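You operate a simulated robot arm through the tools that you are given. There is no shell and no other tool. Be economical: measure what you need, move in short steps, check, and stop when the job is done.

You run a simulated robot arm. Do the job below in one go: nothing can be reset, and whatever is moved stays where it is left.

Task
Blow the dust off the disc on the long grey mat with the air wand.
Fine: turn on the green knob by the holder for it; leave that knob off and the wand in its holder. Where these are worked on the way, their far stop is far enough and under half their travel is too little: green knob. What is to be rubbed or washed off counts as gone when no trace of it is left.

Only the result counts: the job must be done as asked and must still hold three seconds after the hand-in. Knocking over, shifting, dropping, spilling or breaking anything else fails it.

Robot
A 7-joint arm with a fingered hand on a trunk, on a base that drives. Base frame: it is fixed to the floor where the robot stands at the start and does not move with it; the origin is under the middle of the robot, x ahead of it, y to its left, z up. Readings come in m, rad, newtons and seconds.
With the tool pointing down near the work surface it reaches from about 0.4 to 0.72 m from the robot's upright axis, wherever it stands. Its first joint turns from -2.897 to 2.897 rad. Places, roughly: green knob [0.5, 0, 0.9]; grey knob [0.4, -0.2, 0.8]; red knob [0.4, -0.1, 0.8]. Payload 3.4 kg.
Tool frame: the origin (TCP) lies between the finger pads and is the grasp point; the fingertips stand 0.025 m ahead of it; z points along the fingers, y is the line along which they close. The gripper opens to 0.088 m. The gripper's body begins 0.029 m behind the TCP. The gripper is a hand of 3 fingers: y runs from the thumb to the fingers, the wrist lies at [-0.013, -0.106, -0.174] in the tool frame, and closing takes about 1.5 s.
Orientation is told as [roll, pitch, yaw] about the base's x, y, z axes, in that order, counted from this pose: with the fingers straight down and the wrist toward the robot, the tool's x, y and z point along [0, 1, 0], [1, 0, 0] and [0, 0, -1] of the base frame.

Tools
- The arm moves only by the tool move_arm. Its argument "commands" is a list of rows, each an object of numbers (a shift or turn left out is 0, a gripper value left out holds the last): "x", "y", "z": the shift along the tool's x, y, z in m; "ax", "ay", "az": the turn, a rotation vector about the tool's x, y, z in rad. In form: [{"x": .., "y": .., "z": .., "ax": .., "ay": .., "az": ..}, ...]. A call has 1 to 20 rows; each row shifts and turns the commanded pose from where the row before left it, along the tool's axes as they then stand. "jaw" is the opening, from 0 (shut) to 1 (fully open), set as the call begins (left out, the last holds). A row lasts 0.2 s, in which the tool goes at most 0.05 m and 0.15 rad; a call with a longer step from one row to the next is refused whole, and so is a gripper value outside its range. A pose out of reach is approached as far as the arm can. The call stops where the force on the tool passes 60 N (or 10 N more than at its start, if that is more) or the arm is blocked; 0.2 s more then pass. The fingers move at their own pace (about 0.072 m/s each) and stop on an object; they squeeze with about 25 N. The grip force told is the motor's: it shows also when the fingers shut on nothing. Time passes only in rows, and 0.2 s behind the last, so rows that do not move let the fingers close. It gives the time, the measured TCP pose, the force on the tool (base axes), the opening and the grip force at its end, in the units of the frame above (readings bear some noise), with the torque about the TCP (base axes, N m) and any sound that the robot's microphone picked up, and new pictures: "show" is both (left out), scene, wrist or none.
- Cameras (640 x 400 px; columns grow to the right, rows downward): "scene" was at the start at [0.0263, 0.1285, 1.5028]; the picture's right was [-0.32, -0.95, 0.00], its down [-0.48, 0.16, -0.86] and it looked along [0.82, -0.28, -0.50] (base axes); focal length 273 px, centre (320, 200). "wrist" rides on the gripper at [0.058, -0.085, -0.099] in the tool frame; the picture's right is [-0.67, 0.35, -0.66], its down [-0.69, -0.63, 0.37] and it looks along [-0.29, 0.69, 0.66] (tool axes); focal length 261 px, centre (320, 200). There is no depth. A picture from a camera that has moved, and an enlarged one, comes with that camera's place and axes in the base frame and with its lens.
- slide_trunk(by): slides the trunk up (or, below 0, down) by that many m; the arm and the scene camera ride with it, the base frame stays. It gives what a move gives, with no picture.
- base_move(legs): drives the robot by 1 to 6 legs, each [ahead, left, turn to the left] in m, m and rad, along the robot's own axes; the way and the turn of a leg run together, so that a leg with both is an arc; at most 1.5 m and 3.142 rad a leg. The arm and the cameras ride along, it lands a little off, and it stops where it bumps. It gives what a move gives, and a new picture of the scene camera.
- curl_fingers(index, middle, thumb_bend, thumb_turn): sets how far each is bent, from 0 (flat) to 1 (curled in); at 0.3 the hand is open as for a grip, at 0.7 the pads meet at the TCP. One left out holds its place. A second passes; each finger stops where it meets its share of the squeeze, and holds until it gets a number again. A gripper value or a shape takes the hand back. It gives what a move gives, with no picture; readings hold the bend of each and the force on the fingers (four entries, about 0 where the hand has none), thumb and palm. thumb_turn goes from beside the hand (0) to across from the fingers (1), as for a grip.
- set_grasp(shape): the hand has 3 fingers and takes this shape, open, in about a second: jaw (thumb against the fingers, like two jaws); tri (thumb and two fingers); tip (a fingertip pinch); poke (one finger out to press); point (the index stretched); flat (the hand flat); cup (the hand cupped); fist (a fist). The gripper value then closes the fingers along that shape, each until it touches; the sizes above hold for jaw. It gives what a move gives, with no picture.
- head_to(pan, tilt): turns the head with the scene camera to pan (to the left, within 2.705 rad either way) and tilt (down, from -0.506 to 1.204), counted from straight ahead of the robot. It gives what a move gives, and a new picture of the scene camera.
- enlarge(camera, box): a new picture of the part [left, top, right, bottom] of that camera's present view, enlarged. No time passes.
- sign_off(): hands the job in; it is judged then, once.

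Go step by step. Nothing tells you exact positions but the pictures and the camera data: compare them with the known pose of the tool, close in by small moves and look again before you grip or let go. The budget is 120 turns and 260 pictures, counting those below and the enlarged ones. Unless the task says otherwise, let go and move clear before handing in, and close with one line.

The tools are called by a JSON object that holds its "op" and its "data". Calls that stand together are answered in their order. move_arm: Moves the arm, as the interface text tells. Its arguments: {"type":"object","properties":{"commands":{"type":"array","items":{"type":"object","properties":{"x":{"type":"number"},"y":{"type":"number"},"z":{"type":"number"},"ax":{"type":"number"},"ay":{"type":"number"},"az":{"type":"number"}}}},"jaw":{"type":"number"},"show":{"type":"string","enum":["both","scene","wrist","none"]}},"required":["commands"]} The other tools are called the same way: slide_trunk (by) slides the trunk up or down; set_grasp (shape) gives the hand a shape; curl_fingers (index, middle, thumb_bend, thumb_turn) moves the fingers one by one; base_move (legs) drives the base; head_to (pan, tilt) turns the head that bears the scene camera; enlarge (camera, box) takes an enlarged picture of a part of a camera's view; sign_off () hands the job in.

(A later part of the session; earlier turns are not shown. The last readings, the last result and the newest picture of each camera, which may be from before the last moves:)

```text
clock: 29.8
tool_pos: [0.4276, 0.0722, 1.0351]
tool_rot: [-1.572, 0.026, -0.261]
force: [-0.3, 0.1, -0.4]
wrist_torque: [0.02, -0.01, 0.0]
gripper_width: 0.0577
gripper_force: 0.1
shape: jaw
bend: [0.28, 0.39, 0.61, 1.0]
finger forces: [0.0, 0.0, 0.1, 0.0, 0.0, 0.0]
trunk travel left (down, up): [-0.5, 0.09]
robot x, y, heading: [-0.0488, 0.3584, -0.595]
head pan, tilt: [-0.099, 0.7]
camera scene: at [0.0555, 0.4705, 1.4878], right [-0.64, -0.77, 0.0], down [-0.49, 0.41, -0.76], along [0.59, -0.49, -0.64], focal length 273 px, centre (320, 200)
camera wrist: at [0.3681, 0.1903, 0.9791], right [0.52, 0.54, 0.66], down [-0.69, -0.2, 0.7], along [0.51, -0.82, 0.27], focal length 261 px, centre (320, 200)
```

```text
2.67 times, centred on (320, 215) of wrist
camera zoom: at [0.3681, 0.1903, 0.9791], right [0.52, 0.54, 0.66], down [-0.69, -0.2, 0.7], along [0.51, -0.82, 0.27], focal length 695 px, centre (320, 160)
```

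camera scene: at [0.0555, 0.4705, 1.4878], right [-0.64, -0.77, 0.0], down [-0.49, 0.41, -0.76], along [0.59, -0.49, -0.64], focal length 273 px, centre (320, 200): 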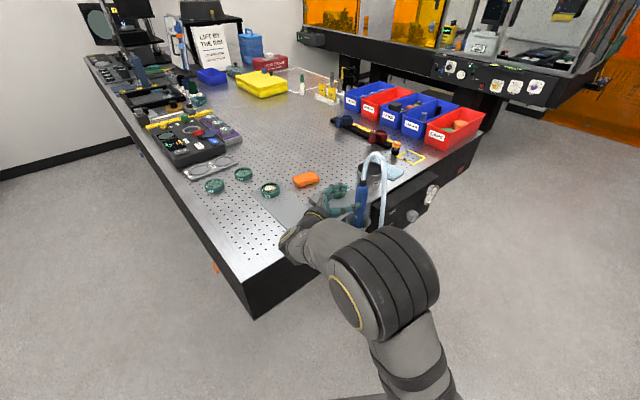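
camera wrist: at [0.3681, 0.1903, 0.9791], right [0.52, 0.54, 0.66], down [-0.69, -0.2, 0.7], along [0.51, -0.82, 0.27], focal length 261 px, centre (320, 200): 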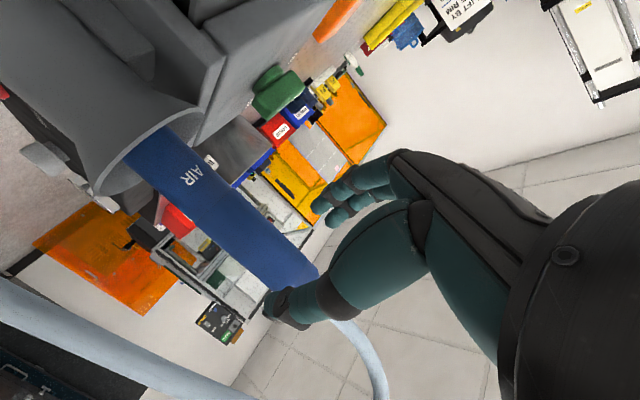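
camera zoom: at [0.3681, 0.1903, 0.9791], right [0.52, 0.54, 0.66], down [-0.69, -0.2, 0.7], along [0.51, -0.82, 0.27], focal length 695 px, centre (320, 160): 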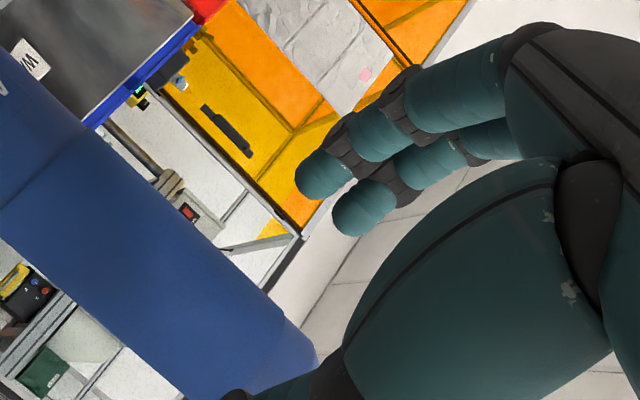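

The thumb passes on the robot side and fingers on the bench side of the wand. I advance the last 4 cm and close.

{"op": "move_arm", "data": {"commands": [{"z": 0.015}, {"z": 0.015}, {"z": 0.014}, {}]}}

{"op": "enlarge", "data": {"camera": "scene", "box": [290, 150, 430, 237]}}

```text
clock: 30.8
tool_pos: [0.4159, 0.0312, 1.0365]
tool_rot: [-1.57, 0.025, -0.259]
force: [-0.5, 0.8, 0.5]
wrist_torque: [0.01, -0.03, 0.02]
gripper_width: 0.0578
gripper_force: 0.1
shape: jaw
bend: [0.28, 0.39, 0.61, 1.0]
finger forces: [0.0, 0.0, 0.0, 0.0, 0.0, 0.0]
trunk travel left (down, up): [-0.5, 0.09]
robot x, y, heading: [-0.0521, 0.3585, -0.6]
head pan, tilt: [-0.099, 0.7]
camera scene: at [0.0555, 0.4705, 1.4878], right [-0.64, -0.77, 0.0], down [-0.49, 0.41, -0.76], along [0.59, -0.49, -0.64], focal length 273 px, centre (320, 200)
camera wrist: at [0.3568, 0.148, 0.979], right [0.52, 0.54, 0.66], down [-0.69, -0.2, 0.7], along [0.51, -0.82, 0.27], focal length 261 px, centre (320, 200)
```

scene: 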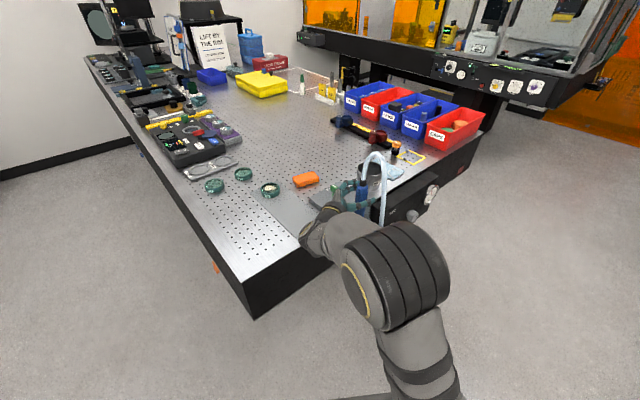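
wrist: 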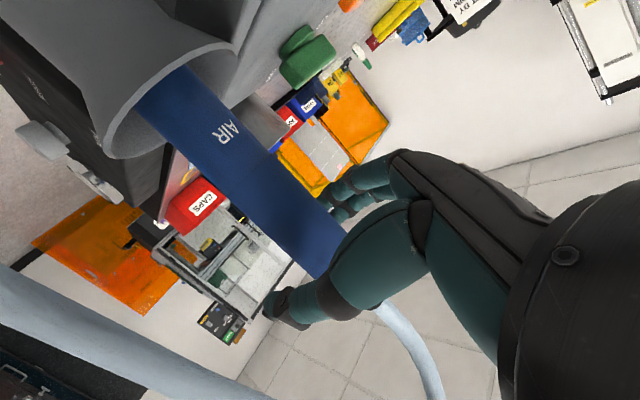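

```text
4.57 times, centred on (360, 194) of scene
camera zoom: at [0.0555, 0.4705, 1.4878], right [-0.64, -0.77, 0.0], down [-0.49, 0.41, -0.76], along [0.59, -0.49, -0.64], focal length 1247 px, centre (137, 230)
```

zoom: 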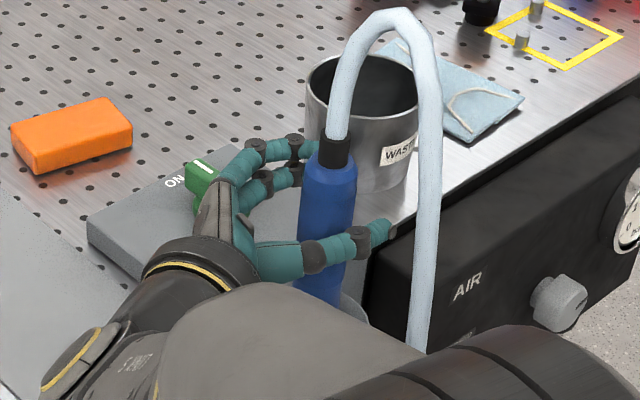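

The fingers straddle the wand. I note this pose (0.416, 0.031, 1.0365) for the return, and close the hand.

{"op": "move_arm", "data": {"commands": [{}, {}, {}, {}, {}, {}, {}], "jaw": 0, "show": "wrist"}}

{"op": "enlarge", "data": {"camera": "scene", "box": [290, 150, 430, 237]}}

```text
clock: 32.4
tool_pos: [0.4159, 0.031, 1.0366]
tool_rot: [-1.572, 0.025, -0.26]
force: [0.5, 0.7, 2.5]
wrist_torque: [-0.01, -0.08, -0.01]
gripper_width: 0.0163
gripper_force: 24.9
shape: jaw
bend: [0.75, 0.72, 0.79, 1.0]
finger forces: [14.9, 3.3, 0.0, 0.1, 17.1, 0.0]
trunk travel left (down, up): [-0.5, 0.09]
robot x, y, heading: [-0.0487, 0.3638, -0.599]
head pan, tilt: [-0.099, 0.7]
camera wrist: at [0.3568, 0.1482, 0.9791], right [0.52, 0.54, 0.66], down [-0.69, -0.2, 0.7], along [0.51, -0.82, 0.27], focal length 261 px, centre (320, 200)
```

wrist: 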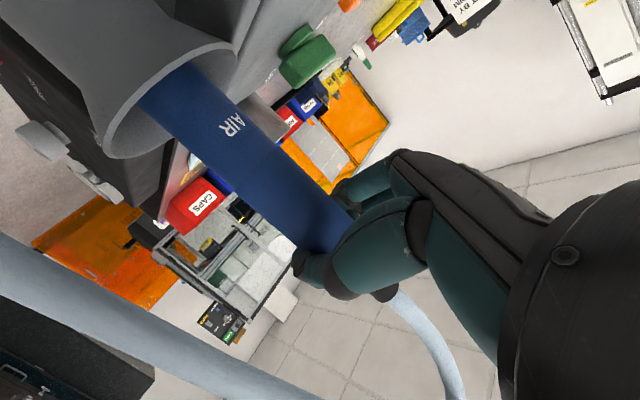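

```text
4.57 times, centred on (360, 194) of scene
camera zoom: at [0.0554, 0.4706, 1.4878], right [-0.64, -0.77, 0.0], down [-0.49, 0.41, -0.77], along [0.59, -0.49, -0.64], focal length 1247 px, centre (137, 230)
```

zoom: 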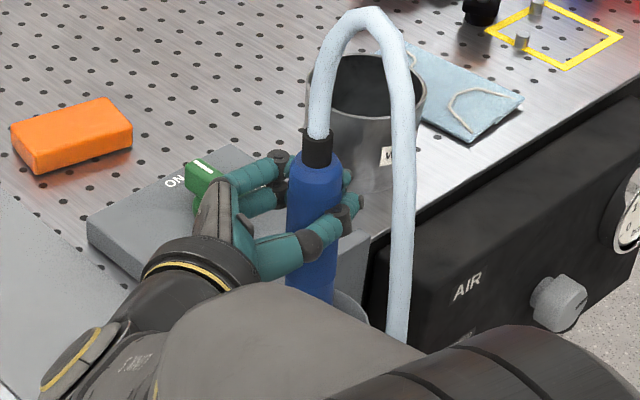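

Gripped with about 15–17 N on both sides. I lift straight up and watch the wand leave the holder.

{"op": "move_arm", "data": {"commands": [{"x": -0.02}, {"x": -0.03}, {"x": -0.03}, {"x": -0.03}, {"x": -0.03}, {"x": -0.03}, {"x": -0.03}, {}]}}

{"op": "enlarge", "data": {"camera": "scene", "box": [270, 110, 430, 210]}}

```text
clock: 34.2
tool_pos: [0.4218, 0.0281, 1.2361]
tool_rot: [-1.571, 0.025, -0.26]
force: [0.3, 0.0, -1.0]
wrist_torque: [0.01, 0.01, 0.0]
gripper_width: 0.0163
gripper_force: 24.8
shape: jaw
bend: [0.75, 0.73, 0.8, 1.0]
finger forces: [14.5, 2.8, 0.0, 0.0, 16.2, 0.0]
trunk travel left (down, up): [-0.5, 0.09]
robot x, y, heading: [-0.0521, 0.3619, -0.601]
head pan, tilt: [-0.099, 0.7]
camera scene: at [0.0556, 0.4704, 1.4878], right [-0.64, -0.77, 0.0], down [-0.49, 0.41, -0.76], along [0.59, -0.49, -0.64], focal length 273 px, centre (320, 200)
camera wrist: at [0.3621, 0.1465, 1.1795], right [0.52, 0.54, 0.66], down [-0.69, -0.2, 0.7], along [0.51, -0.82, 0.27], focal length 261 px, centre (320, 200)
```

scene: 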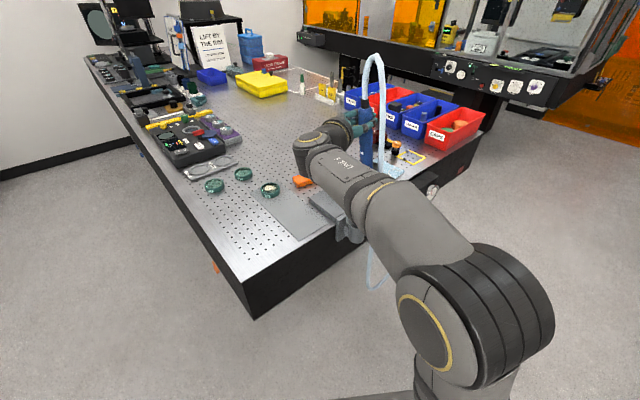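
wrist: 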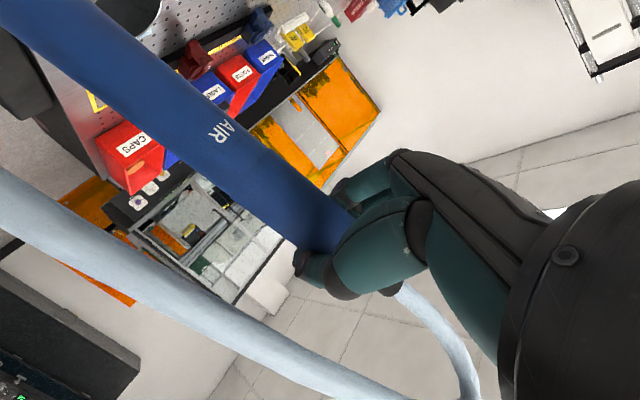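

```text
4.00 times, centred on (350, 160) of scene
camera zoom: at [0.0556, 0.4704, 1.4878], right [-0.64, -0.77, 0.0], down [-0.49, 0.41, -0.76], along [0.59, -0.49, -0.64], focal length 1092 px, centre (200, 360)
```

zoom: 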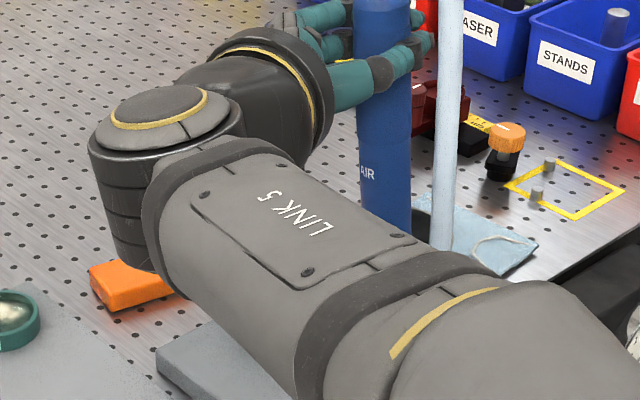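

The wand's lower end is hidden behind the forearm, so I lift further before moving sideways.

{"op": "move_arm", "data": {"commands": [{"x": -0.03}, {"x": -0.03}, {"x": -0.03}, {}]}}

{"op": "enlarge", "data": {"camera": "scene", "box": [290, 90, 450, 190]}}

```text
clock: 35.2
tool_pos: [0.4238, 0.0287, 1.3267]
tool_rot: [-1.574, 0.025, -0.261]
force: [0.4, 1.0, -2.0]
wrist_torque: [-0.03, 0.04, -0.01]
gripper_width: 0.0166
gripper_force: 25.0
shape: jaw
bend: [0.75, 0.73, 0.8, 1.0]
finger forces: [14.6, 2.7, 0.0, 0.0, 16.2, 0.0]
trunk travel left (down, up): [-0.5, 0.09]
robot x, y, heading: [-0.0499, 0.3609, -0.599]
head pan, tilt: [-0.099, 0.7]
camera scene: at [0.0556, 0.4705, 1.4878], right [-0.64, -0.77, 0.0], down [-0.49, 0.41, -0.76], along [0.59, -0.49, -0.64], focal length 273 px, centre (320, 200)
camera wrist: at [0.3649, 0.1468, 1.2698], right [0.52, 0.54, 0.66], down [-0.68, -0.2, 0.7], along [0.51, -0.82, 0.27], focal length 261 px, centre (320, 200)
```

scene: 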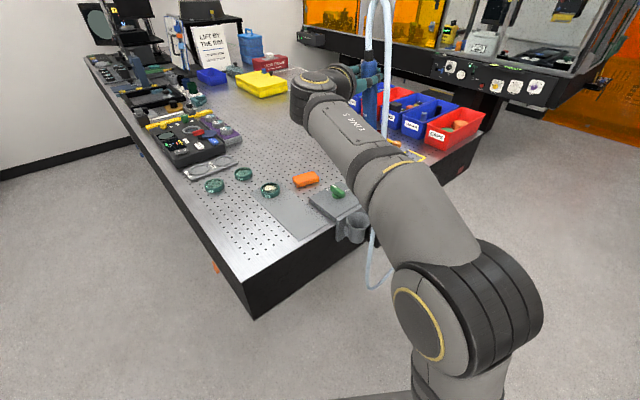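
wrist: 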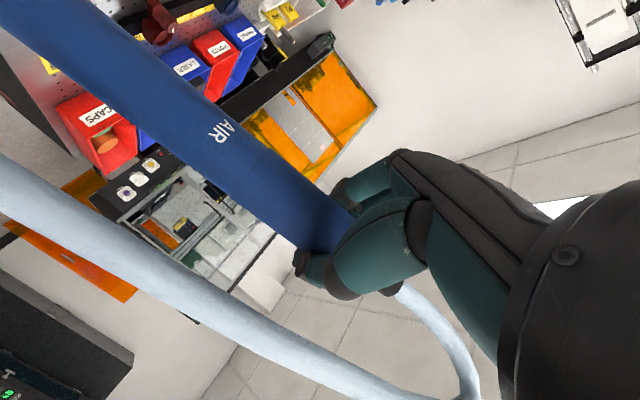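

```text
4.00 times, centred on (370, 140) of scene
camera zoom: at [0.0556, 0.4705, 1.4878], right [-0.64, -0.77, 0.0], down [-0.49, 0.41, -0.76], along [0.59, -0.49, -0.64], focal length 1092 px, centre (120, 440)
```

zoom: 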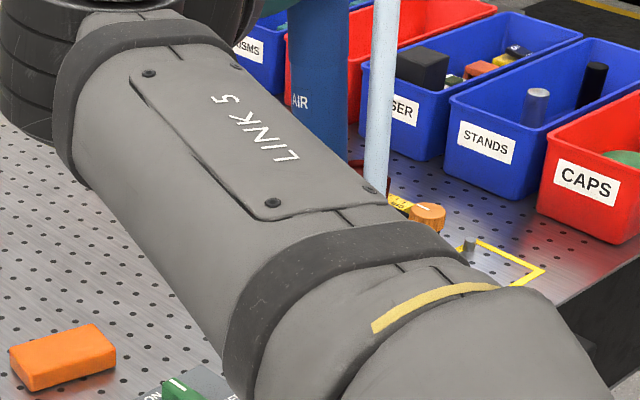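

The holder is now empty, so the wand is out. I carry it at height toward the mat, turning the hand later so the arm stays comfortably in reach.

{"op": "move_arm", "data": {"commands": [{"y": 0.0328, "z": -0.0296}, {"y": 0.0328, "z": -0.0296}, {"y": 0.0328, "z": -0.0296}, {"y": 0.0328, "z": -0.0296}, {"y": 0.0328, "z": -0.0296}, {"ax": -0.127}, {"ax": -0.127}, {"ax": -0.127}, {"ax": -0.127}, {"ax": -0.127}, {"ax": -0.127}, {}]}}

```text
clock: 37.8
tool_pos: [0.5608, 0.1115, 1.2878]
tool_rot: [-1.554, 0.02, 0.504]
force: [0.1, 0.1, -0.9]
wrist_torque: [-0.01, -0.02, 0.01]
gripper_width: 0.0151
gripper_force: 24.8
shape: jaw
bend: [0.75, 0.73, 0.82, 1.0]
finger forces: [10.8, 0.0, 0.0, 0.0, 14.5, 0.1]
out of reach, approached as far as the arm can: row 3, 4, 5
trunk travel left (down, up): [-0.5, 0.09]
robot x, y, heading: [-0.0505, 0.3617, -0.597]
head pan, tilt: [-0.099, 0.7]
camera scene: at [0.0557, 0.4704, 1.4878], right [-0.64, -0.77, 0.0], down [-0.49, 0.41, -0.76], along [0.59, -0.49, -0.64], focal length 273 px, centre (320, 200)
camera wrist: at [0.4361, 0.156, 1.2324], right [0.0, 0.74, 0.67], down [-0.36, -0.63, 0.69], along [0.93, -0.24, 0.26], focal length 261 px, centre (320, 200)
```

scene: 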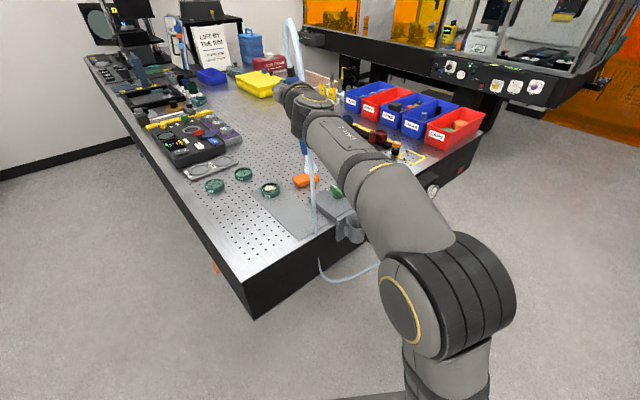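
wrist: 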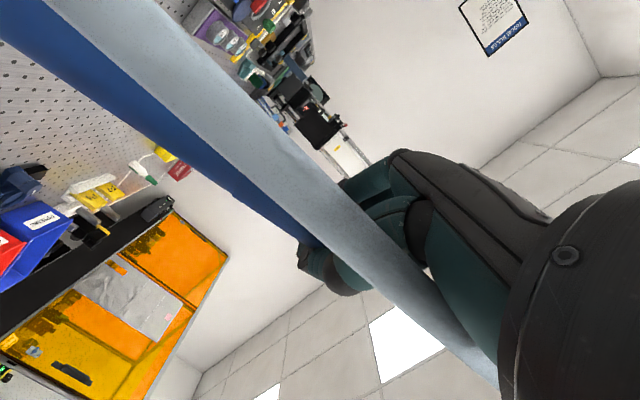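

The arm follows. I zoom to find the nozzle end and any sway of the wand.

{"op": "enlarge", "data": {"camera": "scene", "box": [220, 110, 380, 210]}}

```text
4.00 times, centred on (300, 160) of scene
camera zoom: at [0.0557, 0.4704, 1.4878], right [-0.64, -0.77, 0.0], down [-0.49, 0.41, -0.76], along [0.59, -0.49, -0.64], focal length 1092 px, centre (400, 360)
```

zoom: 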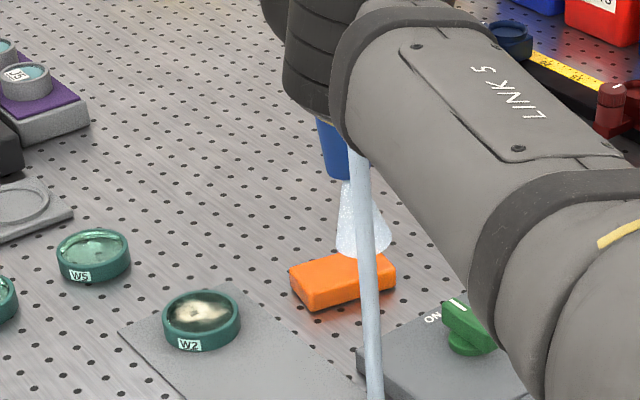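

The jet cone leaves the nozzle at about (0.565, 0.10, 1.116), 0.172 below the grip. I move over the disc at about (0.716, 0.138) while descending.

{"op": "move_arm", "data": {"commands": [{"x": 0.02, "y": 0.026, "z": 0.007}, {"x": 0.02, "y": 0.026, "z": 0.007}, {"x": 0.015, "y": 0.025, "z": 0.007}, {"x": 0.015, "y": 0.025, "z": 0.007}, {"x": 0.015, "y": 0.025, "z": 0.007}, {"x": 0.015, "y": 0.025, "z": 0.007}, {}]}}

{"op": "enlarge", "data": {"camera": "scene", "box": [200, 120, 360, 220]}}

```text
clock: 39.4
tool_pos: [0.7117, 0.148, 1.1833]
tool_rot: [-1.554, 0.02, 0.503]
force: [-0.1, -0.1, -1.5]
wrist_torque: [0.0, -0.01, -0.01]
gripper_width: 0.0149
gripper_force: 25.0
shape: jaw
bend: [0.75, 0.73, 0.82, 1.0]
finger forces: [10.6, 0.1, 0.0, 0.0, 14.7, 0.1]
trunk travel left (down, up): [-0.5, 0.09]
robot x, y, heading: [-0.0519, 0.3645, -0.599]
head pan, tilt: [-0.099, 0.7]
camera scene: at [0.0559, 0.4705, 1.4878], right [-0.64, -0.77, 0.0], down [-0.49, 0.41, -0.76], along [0.59, -0.49, -0.64], focal length 273 px, centre (320, 200)
camera wrist: at [0.5874, 0.1929, 1.1277], right [0.01, 0.74, 0.67], down [-0.36, -0.63, 0.69], along [0.93, -0.25, 0.26], focal length 261 px, centre (320, 200)
```

scene: 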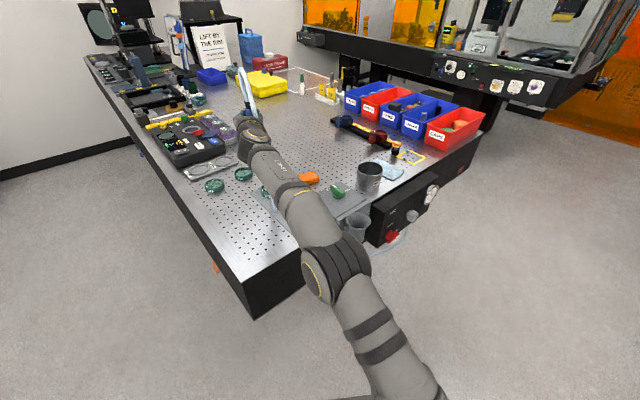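
wrist: 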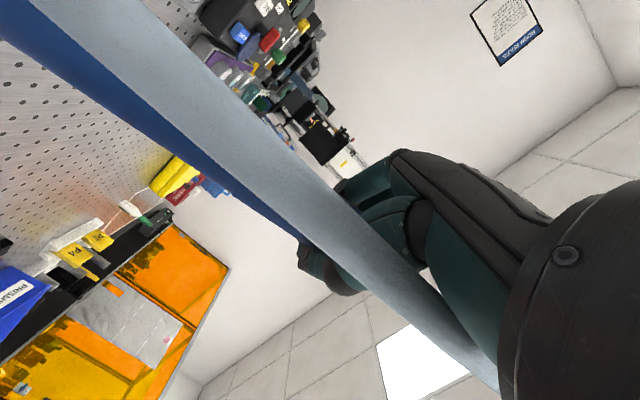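

```text
4.00 times, centred on (280, 170) of scene
camera zoom: at [0.0559, 0.4705, 1.4878], right [-0.64, -0.77, 0.0], down [-0.49, 0.41, -0.76], along [0.59, -0.49, -0.64], focal length 1092 px, centre (480, 320)
```

zoom: 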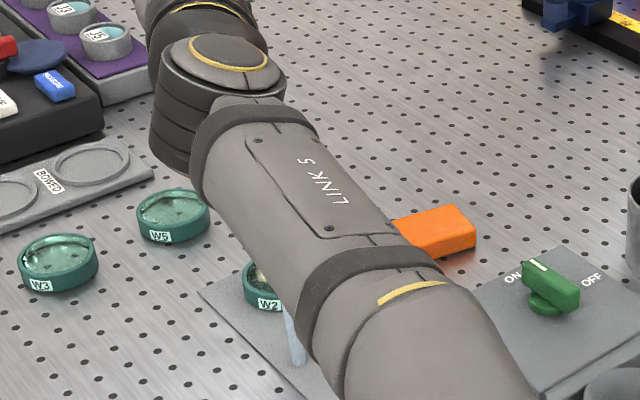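

The forearm hides the disc. I yaw the hand a bit more about the wand so the forearm moves to the right of the camera's sight line.

{"op": "move_arm", "data": {"commands": [{"ax": -0.125}, {"ax": -0.125}, {"ax": -0.125}, {"ax": -0.125}, {}], "show": "scene"}}

{"op": "enlarge", "data": {"camera": "scene", "box": [200, 120, 360, 220]}}

```text
clock: 40.6
tool_pos: [0.7103, 0.1468, 1.1842]
tool_rot: [-1.548, 0.009, 1.0]
force: [0.3, -0.1, -1.0]
wrist_torque: [0.0, 0.03, 0.0]
gripper_width: 0.0146
gripper_force: 25.0
shape: jaw
bend: [0.75, 0.73, 0.82, 1.0]
finger forces: [9.2, 0.4, 0.0, 0.0, 8.1, 0.0]
trunk travel left (down, up): [-0.5, 0.09]
robot x, y, heading: [-0.0496, 0.3594, -0.602]
head pan, tilt: [-0.099, 0.7]
camera scene: at [0.0558, 0.4707, 1.4878], right [-0.64, -0.77, 0.0], down [-0.49, 0.41, -0.76], along [0.59, -0.49, -0.64], focal length 273 px, centre (320, 200)
```

scene: 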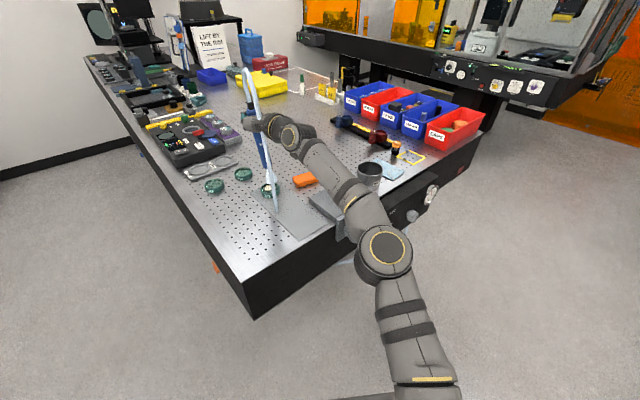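

```text
4.00 times, centred on (280, 170) of scene
camera zoom: at [0.0558, 0.4707, 1.4878], right [-0.64, -0.77, 0.0], down [-0.49, 0.41, -0.76], along [0.59, -0.49, -0.64], focal length 1092 px, centre (480, 320)
```

zoom: 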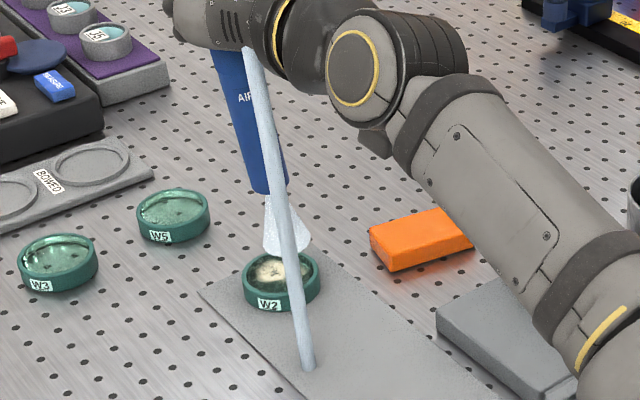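

The nozzle is centred over the disc about 8 cm above it. I lower 4.5 cm and let it blow.

{"op": "move_arm", "data": {"commands": [{"x": 0.02}, {"x": 0.02}, {"x": 0.005}, {}, {}, {}, {}, {}], "show": "none"}}

{"op": "enlarge", "data": {"camera": "scene", "box": [220, 140, 340, 215]}}

```text
clock: 42.4
tool_pos: [0.71, 0.1492, 1.1403]
tool_rot: [-1.547, 0.008, 1.003]
force: [-0.4, 0.1, -1.0]
wrist_torque: [-0.01, -0.01, 0.01]
gripper_width: 0.0146
gripper_force: 24.9
shape: jaw
bend: [0.75, 0.73, 0.82, 1.0]
finger forces: [9.3, 0.3, 0.0, 0.0, 8.1, 0.0]
trunk travel left (down, up): [-0.5, 0.09]
robot x, y, heading: [-0.0496, 0.362, -0.602]
head pan, tilt: [-0.099, 0.7]
```

```text
5.33 times, centred on (280, 178) of scene
camera zoom: at [0.0558, 0.4705, 1.4878], right [-0.64, -0.77, 0.0], down [-0.49, 0.41, -0.76], along [0.59, -0.49, -0.64], focal length 1455 px, centre (533, 320)
```

zoom: 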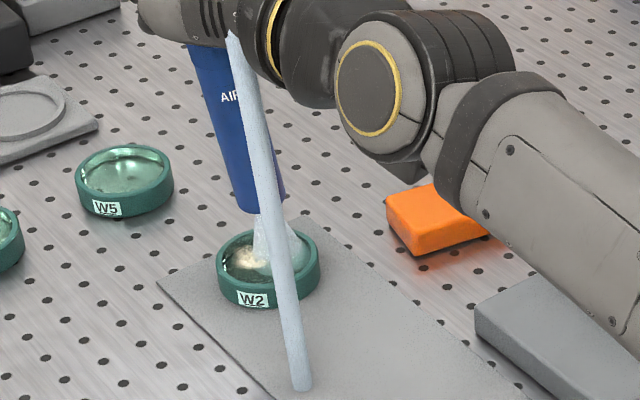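

Part of the dust is gone; the rest lies toward the image's left side. I sweep the jet over that part.

{"op": "move_arm", "data": {"commands": [{"y": 0.008}, {"y": 0.007}, {}, {}, {"z": 0.01}, {}, {"z": -0.01}, {"z": -0.01}, {}, {"z": 0.01}, {}, {}], "show": "none"}}

{"op": "enlarge", "data": {"camera": "scene", "box": [220, 140, 340, 215]}}

```text
clock: 45.0
tool_pos: [0.7189, 0.1614, 1.1396]
tool_rot: [-1.547, 0.009, 1.004]
force: [0.2, 1.0, -1.5]
wrist_torque: [-0.01, 0.0, 0.01]
gripper_width: 0.0145
gripper_force: 24.9
shape: jaw
bend: [0.75, 0.73, 0.83, 1.0]
finger forces: [8.9, 0.3, 0.0, 0.1, 7.8, 0.0]
trunk travel left (down, up): [-0.5, 0.09]
robot x, y, heading: [-0.0492, 0.3644, -0.603]
head pan, tilt: [-0.099, 0.7]
```

```text
5.33 times, centred on (280, 178) of scene
camera zoom: at [0.0557, 0.4704, 1.4878], right [-0.64, -0.77, 0.0], down [-0.49, 0.41, -0.76], along [0.59, -0.49, -0.64], focal length 1455 px, centre (533, 320)
```

zoom: 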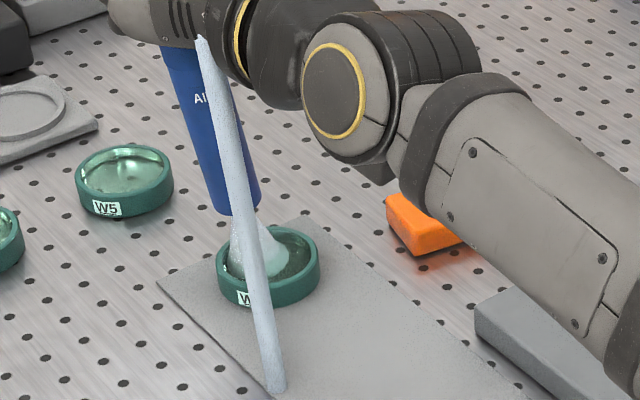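

The right side looks clean now. I sweep once more across the whole disc, then rise to inspect.

{"op": "move_arm", "data": {"commands": [{"y": 0.008}, {"z": 0.012}, {}, {"z": -0.012}, {"z": -0.012}, {}, {"y": -0.01}, {"z": 0.01}, {}, {"z": 0.014}, {"y": -0.012}, {}, {"z": -0.012}, {"z": -0.012}, {}, {"y": -0.012}, {"z": 0.012}, {}, {"z": 0.012}, {}], "show": "none"}}

{"op": "move_arm", "data": {"commands": [{"x": -0.03, "z": 0.01}, {"x": -0.03, "z": 0.03}, {"z": 0.04}, {}], "show": "none"}}

{"op": "enlarge", "data": {"camera": "scene", "box": [220, 140, 340, 215]}}

```text
clock: 49.2
tool_pos: [0.7156, 0.1325, 1.1384]
tool_rot: [-1.545, 0.009, 1.004]
force: [0.1, 0.3, -0.9]
wrist_torque: [-0.01, 0.0, -0.01]
gripper_width: 0.0145
gripper_force: 25.1
shape: jaw
bend: [0.75, 0.73, 0.83, 1.0]
finger forces: [8.4, 0.3, 0.0, 0.1, 7.3, 0.0]
trunk travel left (down, up): [-0.5, 0.09]
robot x, y, heading: [-0.049, 0.3616, -0.597]
head pan, tilt: [-0.099, 0.7]
```

```text
clock: 50.2
tool_pos: [0.7197, 0.1304, 1.1592]
tool_rot: [-1.548, 0.009, 1.002]
force: [-0.3, 0.3, -1.1]
wrist_torque: [-0.01, 0.0, -0.03]
gripper_width: 0.0143
gripper_force: 25.1
shape: jaw
bend: [0.75, 0.73, 0.83, 1.0]
finger forces: [7.9, 0.3, 0.0, 0.0, 6.6, 0.1]
out of reach, approached as far as the arm can: row 1, 2, 3
trunk travel left (down, up): [-0.5, 0.09]
robot x, y, heading: [-0.0506, 0.3575, -0.598]
head pan, tilt: [-0.099, 0.7]
```

```text
5.33 times, centred on (280, 178) of scene
camera zoom: at [0.0558, 0.4705, 1.4878], right [-0.64, -0.77, 0.0], down [-0.49, 0.41, -0.76], along [0.59, -0.49, -0.64], focal length 1455 px, centre (533, 320)
```

zoom: 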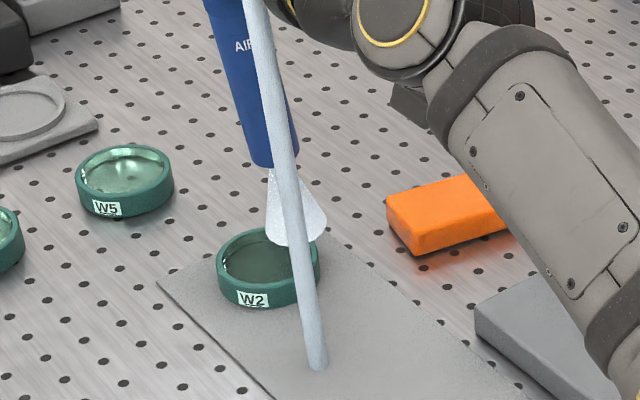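

The disc looks clean where visible. I move the wand aside and up to see the whole disc.

{"op": "move_arm", "data": {"commands": [{"x": -0.01, "y": -0.035, "z": -0.02}, {"x": -0.02, "y": -0.03, "z": -0.02}, {"x": -0.03, "z": -0.02}, {}], "show": "scene"}}

{"op": "enlarge", "data": {"camera": "scene", "box": [240, 170, 300, 208]}}

{"op": "enlarge", "data": {"camera": "scene", "box": [230, 80, 390, 180]}}

```text
clock: 51.2
tool_pos: [0.6362, 0.108, 1.2222]
tool_rot: [-1.547, 0.008, 1.005]
force: [-0.2, 0.0, -1.2]
wrist_torque: [0.01, 0.02, -0.03]
gripper_width: 0.0142
gripper_force: 25.3
shape: jaw
bend: [0.75, 0.73, 0.83, 1.0]
finger forces: [7.8, 0.3, 0.0, 0.0, 6.7, 0.0]
trunk travel left (down, up): [-0.5, 0.09]
robot x, y, heading: [-0.0536, 0.3587, -0.6]
head pan, tilt: [-0.099, 0.7]
camera scene: at [0.0557, 0.4705, 1.4878], right [-0.64, -0.77, 0.0], down [-0.49, 0.41, -0.76], along [0.59, -0.49, -0.64], focal length 273 px, centre (320, 200)
```

scene: 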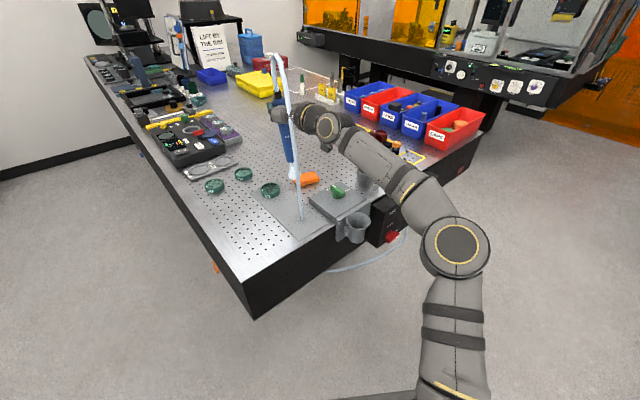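

```text
10.53 times, centred on (270, 189) of scene
camera zoom: at [0.0557, 0.4705, 1.4878], right [-0.64, -0.77, 0.0], down [-0.49, 0.41, -0.76], along [0.59, -0.49, -0.64], focal length 2872 px, centre (846, 316)
```

zoom: 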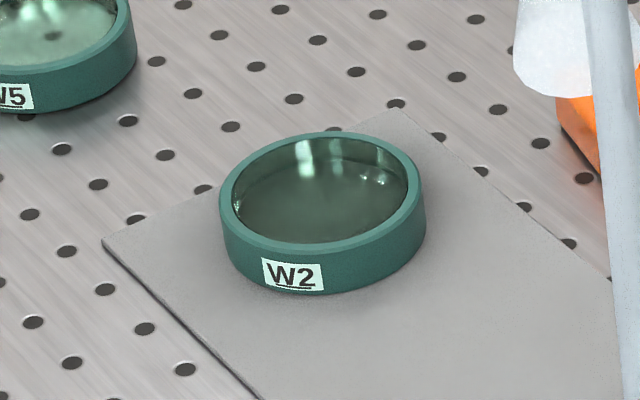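

```text
4.00 times, centred on (310, 130) of scene
camera zoom: at [0.0557, 0.4705, 1.4878], right [-0.64, -0.77, 0.0], down [-0.49, 0.41, -0.76], along [0.59, -0.49, -0.64], focal length 1092 px, centre (360, 480)
```

zoom: 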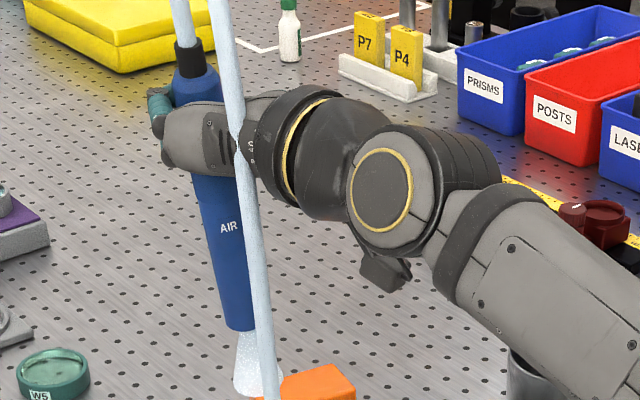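

The disc is clean. Now I carry the wand back: rise, draw back, and turn the hand to its original yaw.

{"op": "move_arm", "data": {"commands": [{"x": -0.03, "y": -0.013, "z": -0.021}, {"x": -0.03, "y": -0.013, "z": -0.021}, {"x": -0.01, "y": -0.013, "z": -0.021}, {"ax": 0.1265}, {"ax": 0.1265}, {"ax": 0.1265}, {"ax": 0.1265}, {"ax": 0.1265}, {"ax": 0.1265}, {"ax": 0.1265}, {"ax": 0.1265}, {"ax": 0.1265}, {"ax": 0.1265}, {}]}}

{"op": "enlarge", "data": {"camera": "scene", "box": [230, 80, 390, 180]}}

```text
clock: 54.2
tool_pos: [0.5742, 0.1038, 1.2641]
tool_rot: [-1.563, 0.064, -0.174]
force: [0.4, -0.1, -1.1]
wrist_torque: [-0.01, 0.01, 0.04]
gripper_width: 0.0135
gripper_force: 25.1
shape: jaw
bend: [0.75, 0.73, 0.83, 1.0]
finger forces: [6.4, 0.4, 0.0, 0.0, 5.9, 0.0]
out of reach, approached as far as the arm can: row 6, 7, 8
trunk travel left (down, up): [-0.5, 0.09]
robot x, y, heading: [-0.0472, 0.3587, -0.595]
head pan, tilt: [-0.099, 0.7]
camera scene: at [0.0558, 0.4706, 1.4878], right [-0.64, -0.77, 0.0], down [-0.49, 0.41, -0.76], along [0.59, -0.49, -0.64], focal length 273 px, centre (320, 200)
camera wrist: at [0.5035, 0.2166, 1.2117], right [0.5, 0.57, 0.65], down [-0.64, -0.26, 0.72], along [0.59, -0.78, 0.24], focal length 261 px, centre (320, 200)
```

scene: 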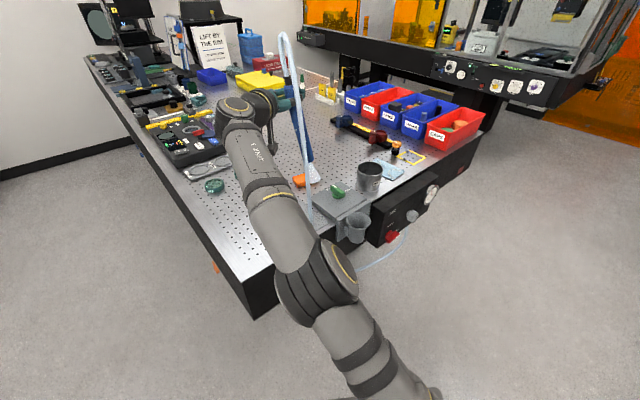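
wrist: 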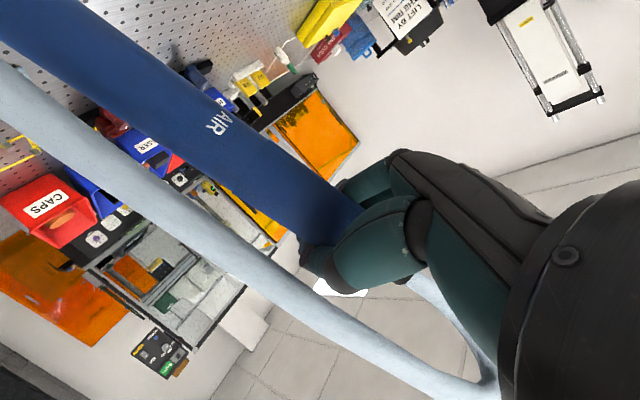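

```text
4.00 times, centred on (310, 130) of scene
camera zoom: at [0.0558, 0.4706, 1.4878], right [-0.64, -0.77, 0.0], down [-0.49, 0.41, -0.76], along [0.59, -0.49, -0.64], focal length 1092 px, centre (360, 480)
```

zoom: 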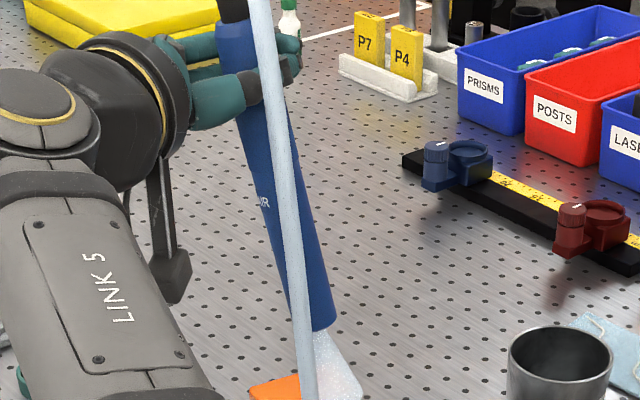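

The wand has tilted about 12° in the grip (its tip leans to the image's right). I rotate the hand to bring it upright again and check.

{"op": "move_arm", "data": {"commands": [{"y": -0.02}, {"y": -0.02}, {"ay": 0.09, "az": 0.05}, {"ay": 0.09, "az": 0.05}, {"y": -0.02}, {}]}}

{"op": "enlarge", "data": {"camera": "scene", "box": [250, 70, 410, 170]}}

```text
clock: 55.6
tool_pos: [0.5152, 0.1148, 1.2676]
tool_rot: [-1.383, -0.039, -0.184]
force: [-0.5, -0.1, -0.7]
wrist_torque: [-0.04, 0.03, 0.01]
gripper_width: 0.0139
gripper_force: 25.5
shape: jaw
bend: [0.75, 0.73, 0.83, 1.0]
finger forces: [6.6, 0.2, 0.0, 0.1, 5.9, 0.0]
trunk travel left (down, up): [-0.5, 0.09]
robot x, y, heading: [-0.0491, 0.3584, -0.6]
head pan, tilt: [-0.099, 0.7]
camera scene: at [0.0556, 0.4706, 1.4878], right [-0.64, -0.77, 0.0], down [-0.49, 0.41, -0.76], along [0.59, -0.49, -0.64], focal length 273 px, centre (320, 200)
camera wrist: at [0.4519, 0.2352, 1.2248], right [0.41, 0.45, 0.79], down [-0.73, -0.36, 0.58], along [0.55, -0.82, 0.18], focal length 261 px, centre (320, 200)
```

scene: 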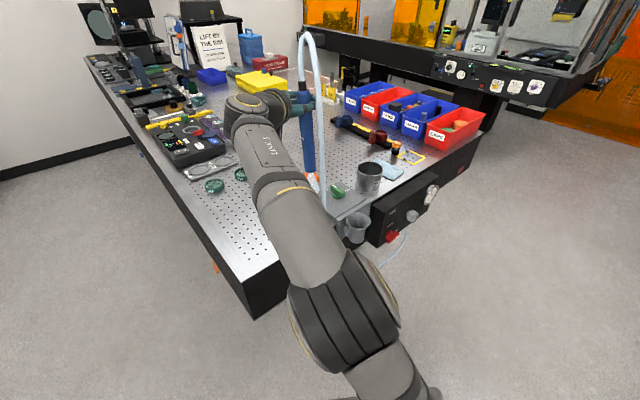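
wrist: 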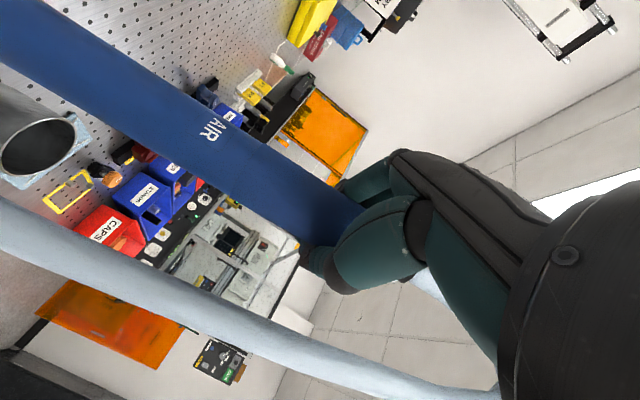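

```text
4.00 times, centred on (330, 120) of scene
camera zoom: at [0.0556, 0.4706, 1.4878], right [-0.64, -0.77, 0.0], down [-0.49, 0.41, -0.76], along [0.59, -0.49, -0.64], focal length 1092 px, centre (280, 520)
```

zoom: 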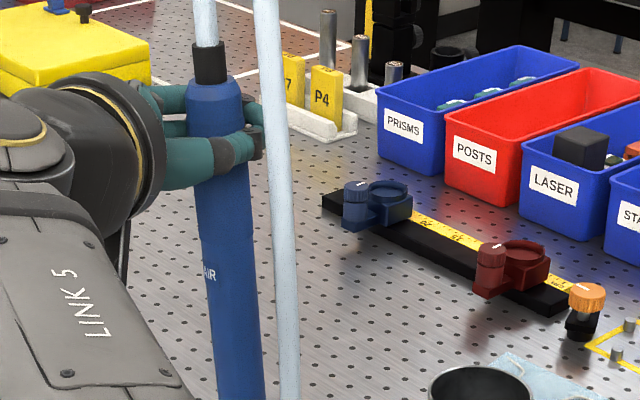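

Better. I check where the nozzle tip is now.

{"op": "enlarge", "data": {"camera": "scene", "box": [260, 110, 420, 210]}}

```text
4.00 times, centred on (340, 160) of scene
camera zoom: at [0.0556, 0.4706, 1.4878], right [-0.64, -0.77, 0.0], down [-0.49, 0.41, -0.76], along [0.59, -0.49, -0.64], focal length 1092 px, centre (240, 360)
```

zoom: 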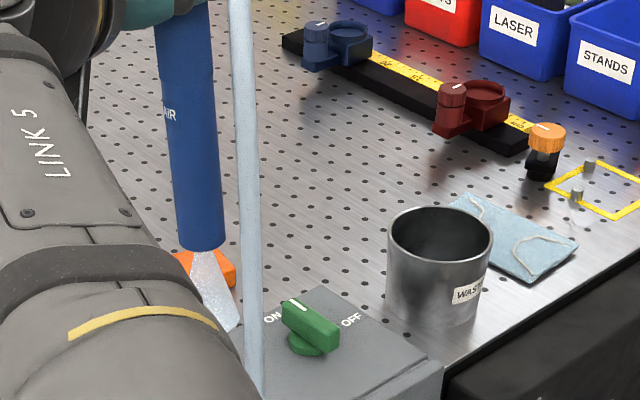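

Nearly upright. I apply a small last tilt correction and move so the nozzle comes above the holder, still high.

{"op": "move_arm", "data": {"commands": [{"ay": 0.04, "az": 0.02}, {"x": -0.0077, "y": -0.017, "z": 0.029}, {"x": -0.0077, "y": -0.017, "z": 0.029}, {"x": -0.0077, "y": -0.017, "z": 0.029}, {"x": -0.0077, "y": -0.017, "z": 0.029}, {}]}}

{"op": "enlarge", "data": {"camera": "scene", "box": [280, 80, 440, 180]}}

{"op": "enlarge", "data": {"camera": "scene", "box": [280, 150, 440, 250]}}

```text
clock: 57.0
tool_pos: [0.4267, 0.0091, 1.2659]
tool_rot: [-1.345, -0.056, -0.185]
force: [-0.6, 0.5, -0.9]
wrist_torque: [0.0, 0.04, 0.0]
gripper_width: 0.0139
gripper_force: 24.8
shape: jaw
bend: [0.75, 0.73, 0.83, 1.0]
finger forces: [6.2, 0.2, 0.0, 0.0, 5.7, 0.1]
trunk travel left (down, up): [-0.5, 0.09]
robot x, y, heading: [-0.0504, 0.3628, -0.597]
head pan, tilt: [-0.099, 0.7]
camera scene: at [0.0556, 0.4704, 1.4878], right [-0.64, -0.77, 0.0], down [-0.49, 0.41, -0.76], along [0.59, -0.49, -0.64], focal length 273 px, centre (320, 200)
camera wrist: at [0.3644, 0.1311, 1.2266], right [0.39, 0.42, 0.82], down [-0.74, -0.38, 0.55], along [0.54, -0.82, 0.17], focal length 261 px, centre (320, 200)
```

scene: 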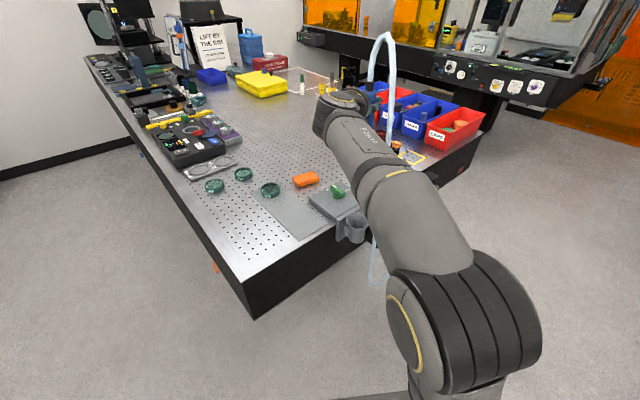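
wrist: 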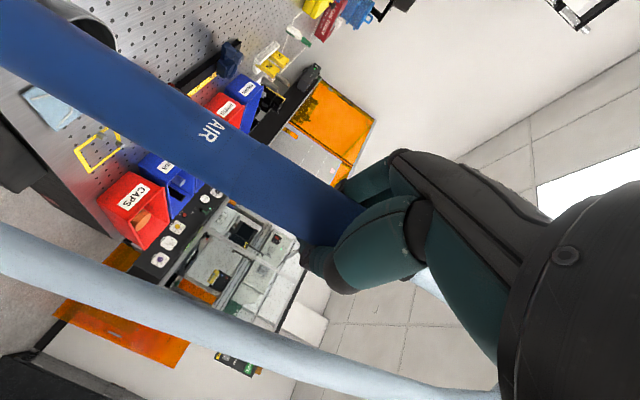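

```text
4.00 times, centred on (360, 130) of scene
camera zoom: at [0.0556, 0.4704, 1.4878], right [-0.64, -0.77, 0.0], down [-0.49, 0.41, -0.76], along [0.59, -0.49, -0.64], focal length 1092 px, centre (160, 480)
```

zoom: 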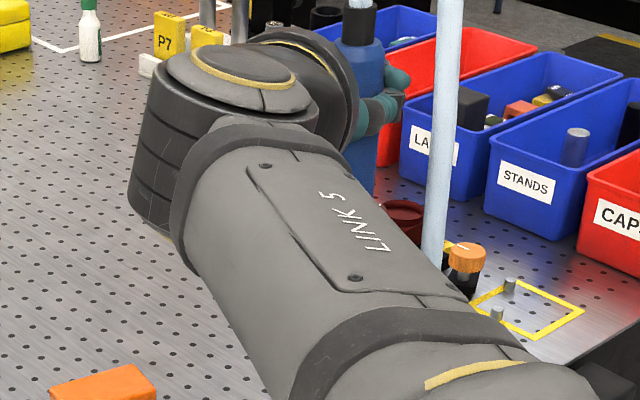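

```text
4.00 times, centred on (360, 200) of scene
camera zoom: at [0.0556, 0.4704, 1.4878], right [-0.64, -0.77, 0.0], down [-0.49, 0.41, -0.76], along [0.59, -0.49, -0.64], focal length 1092 px, centre (160, 200)
```

zoom: 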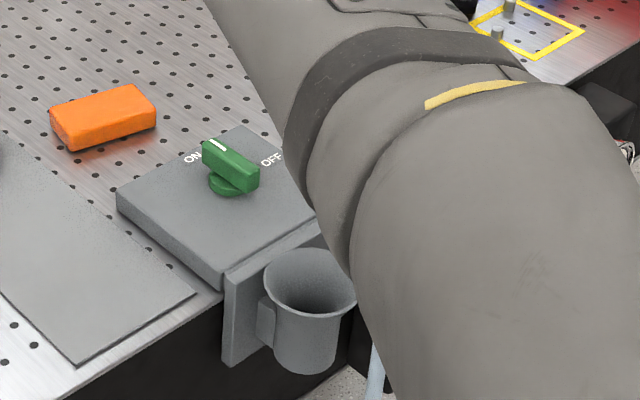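

The forearm hides the nozzle while high; lower down it becomes visible. I descend straight until the tip is still safely above the rim.

{"op": "move_arm", "data": {"commands": [{"x": 0.0292, "y": -0.0018, "z": 0.0068}, {"x": 0.0292, "y": -0.0018, "z": 0.0068}, {"x": 0.0292, "y": -0.0018, "z": 0.0068}, {"x": 0.0292, "y": -0.0018, "z": 0.0068}, {}], "show": "scene"}}

{"op": "enlarge", "data": {"camera": "scene", "box": [290, 140, 450, 240]}}

```text
clock: 58.2
tool_pos: [0.4252, 0.0079, 1.146]
tool_rot: [-1.344, -0.056, -0.189]
force: [0.0, -0.2, -1.2]
wrist_torque: [0.01, -0.01, -0.01]
gripper_width: 0.0137
gripper_force: 25.1
shape: jaw
bend: [0.75, 0.73, 0.83, 1.0]
finger forces: [6.5, 0.0, 0.0, 0.0, 5.6, 0.1]
trunk travel left (down, up): [-0.5, 0.09]
robot x, y, heading: [-0.0509, 0.3593, -0.603]
head pan, tilt: [-0.099, 0.7]
camera scene: at [0.0557, 0.4704, 1.4878], right [-0.64, -0.77, 0.0], down [-0.49, 0.41, -0.76], along [0.59, -0.49, -0.64], focal length 273 px, centre (320, 200)
```

scene: 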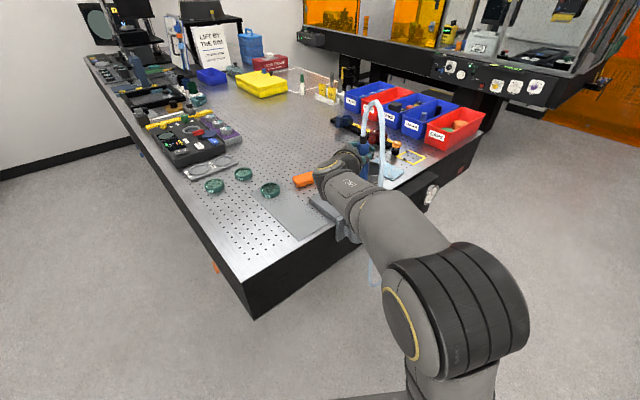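

```text
4.00 times, centred on (370, 190) of scene
camera zoom: at [0.0557, 0.4704, 1.4878], right [-0.64, -0.77, 0.0], down [-0.49, 0.41, -0.76], along [0.59, -0.49, -0.64], focal length 1092 px, centre (120, 240)
```

zoom: 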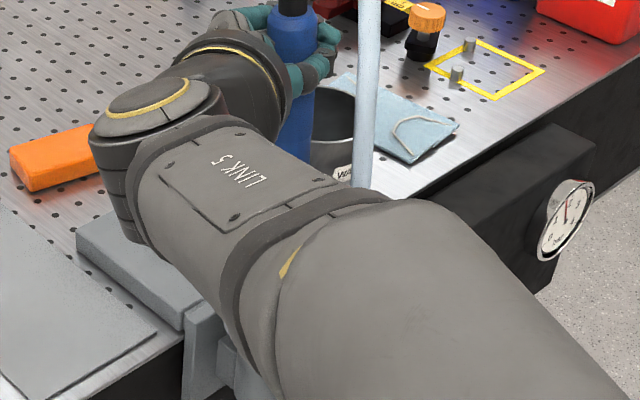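

I zoom tightly on the visible wand part and the holder to measure tilt and offset.

{"op": "enlarge", "data": {"camera": "scene", "box": [340, 130, 400, 190]}}

{"op": "move_arm", "data": {"commands": [{}], "show": "wrist"}}

```text
6.67 times, centred on (370, 160) of scene
camera zoom: at [0.0557, 0.4704, 1.4878], right [-0.64, -0.77, 0.0], down [-0.49, 0.41, -0.76], along [0.59, -0.49, -0.64], focal length 1819 px, centre (-13, 467)
```

zoom: 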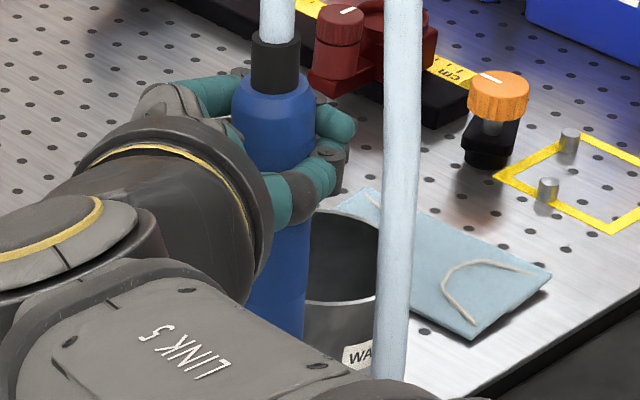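

```text
clock: 58.6
tool_pos: [0.4269, 0.0081, 1.1464]
tool_rot: [-1.345, -0.055, -0.188]
force: [-1.6, 0.0, -1.0]
wrist_torque: [-0.04, 0.01, -0.04]
gripper_width: 0.0138
gripper_force: 24.8
shape: jaw
bend: [0.75, 0.73, 0.83, 1.0]
finger forces: [6.4, 0.0, 0.1, 0.0, 5.7, 0.0]
trunk travel left (down, up): [-0.5, 0.09]
robot x, y, heading: [-0.0465, 0.3567, -0.596]
head pan, tilt: [-0.099, 0.7]
camera wrist: at [0.3639, 0.1313, 1.1072], right [0.39, 0.42, 0.82], down [-0.74, -0.38, 0.55], along [0.54, -0.82, 0.17], focal length 261 px, centre (320, 200)
```

wrist: 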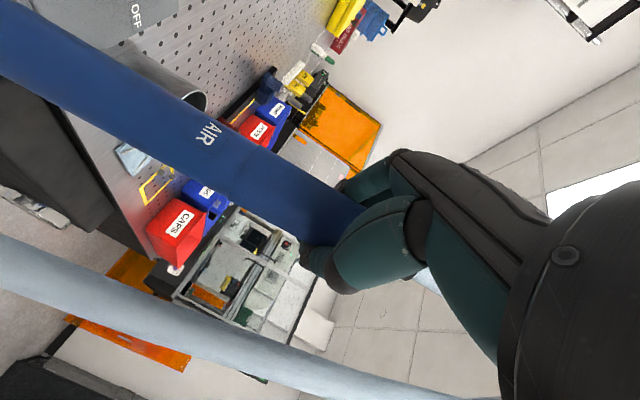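

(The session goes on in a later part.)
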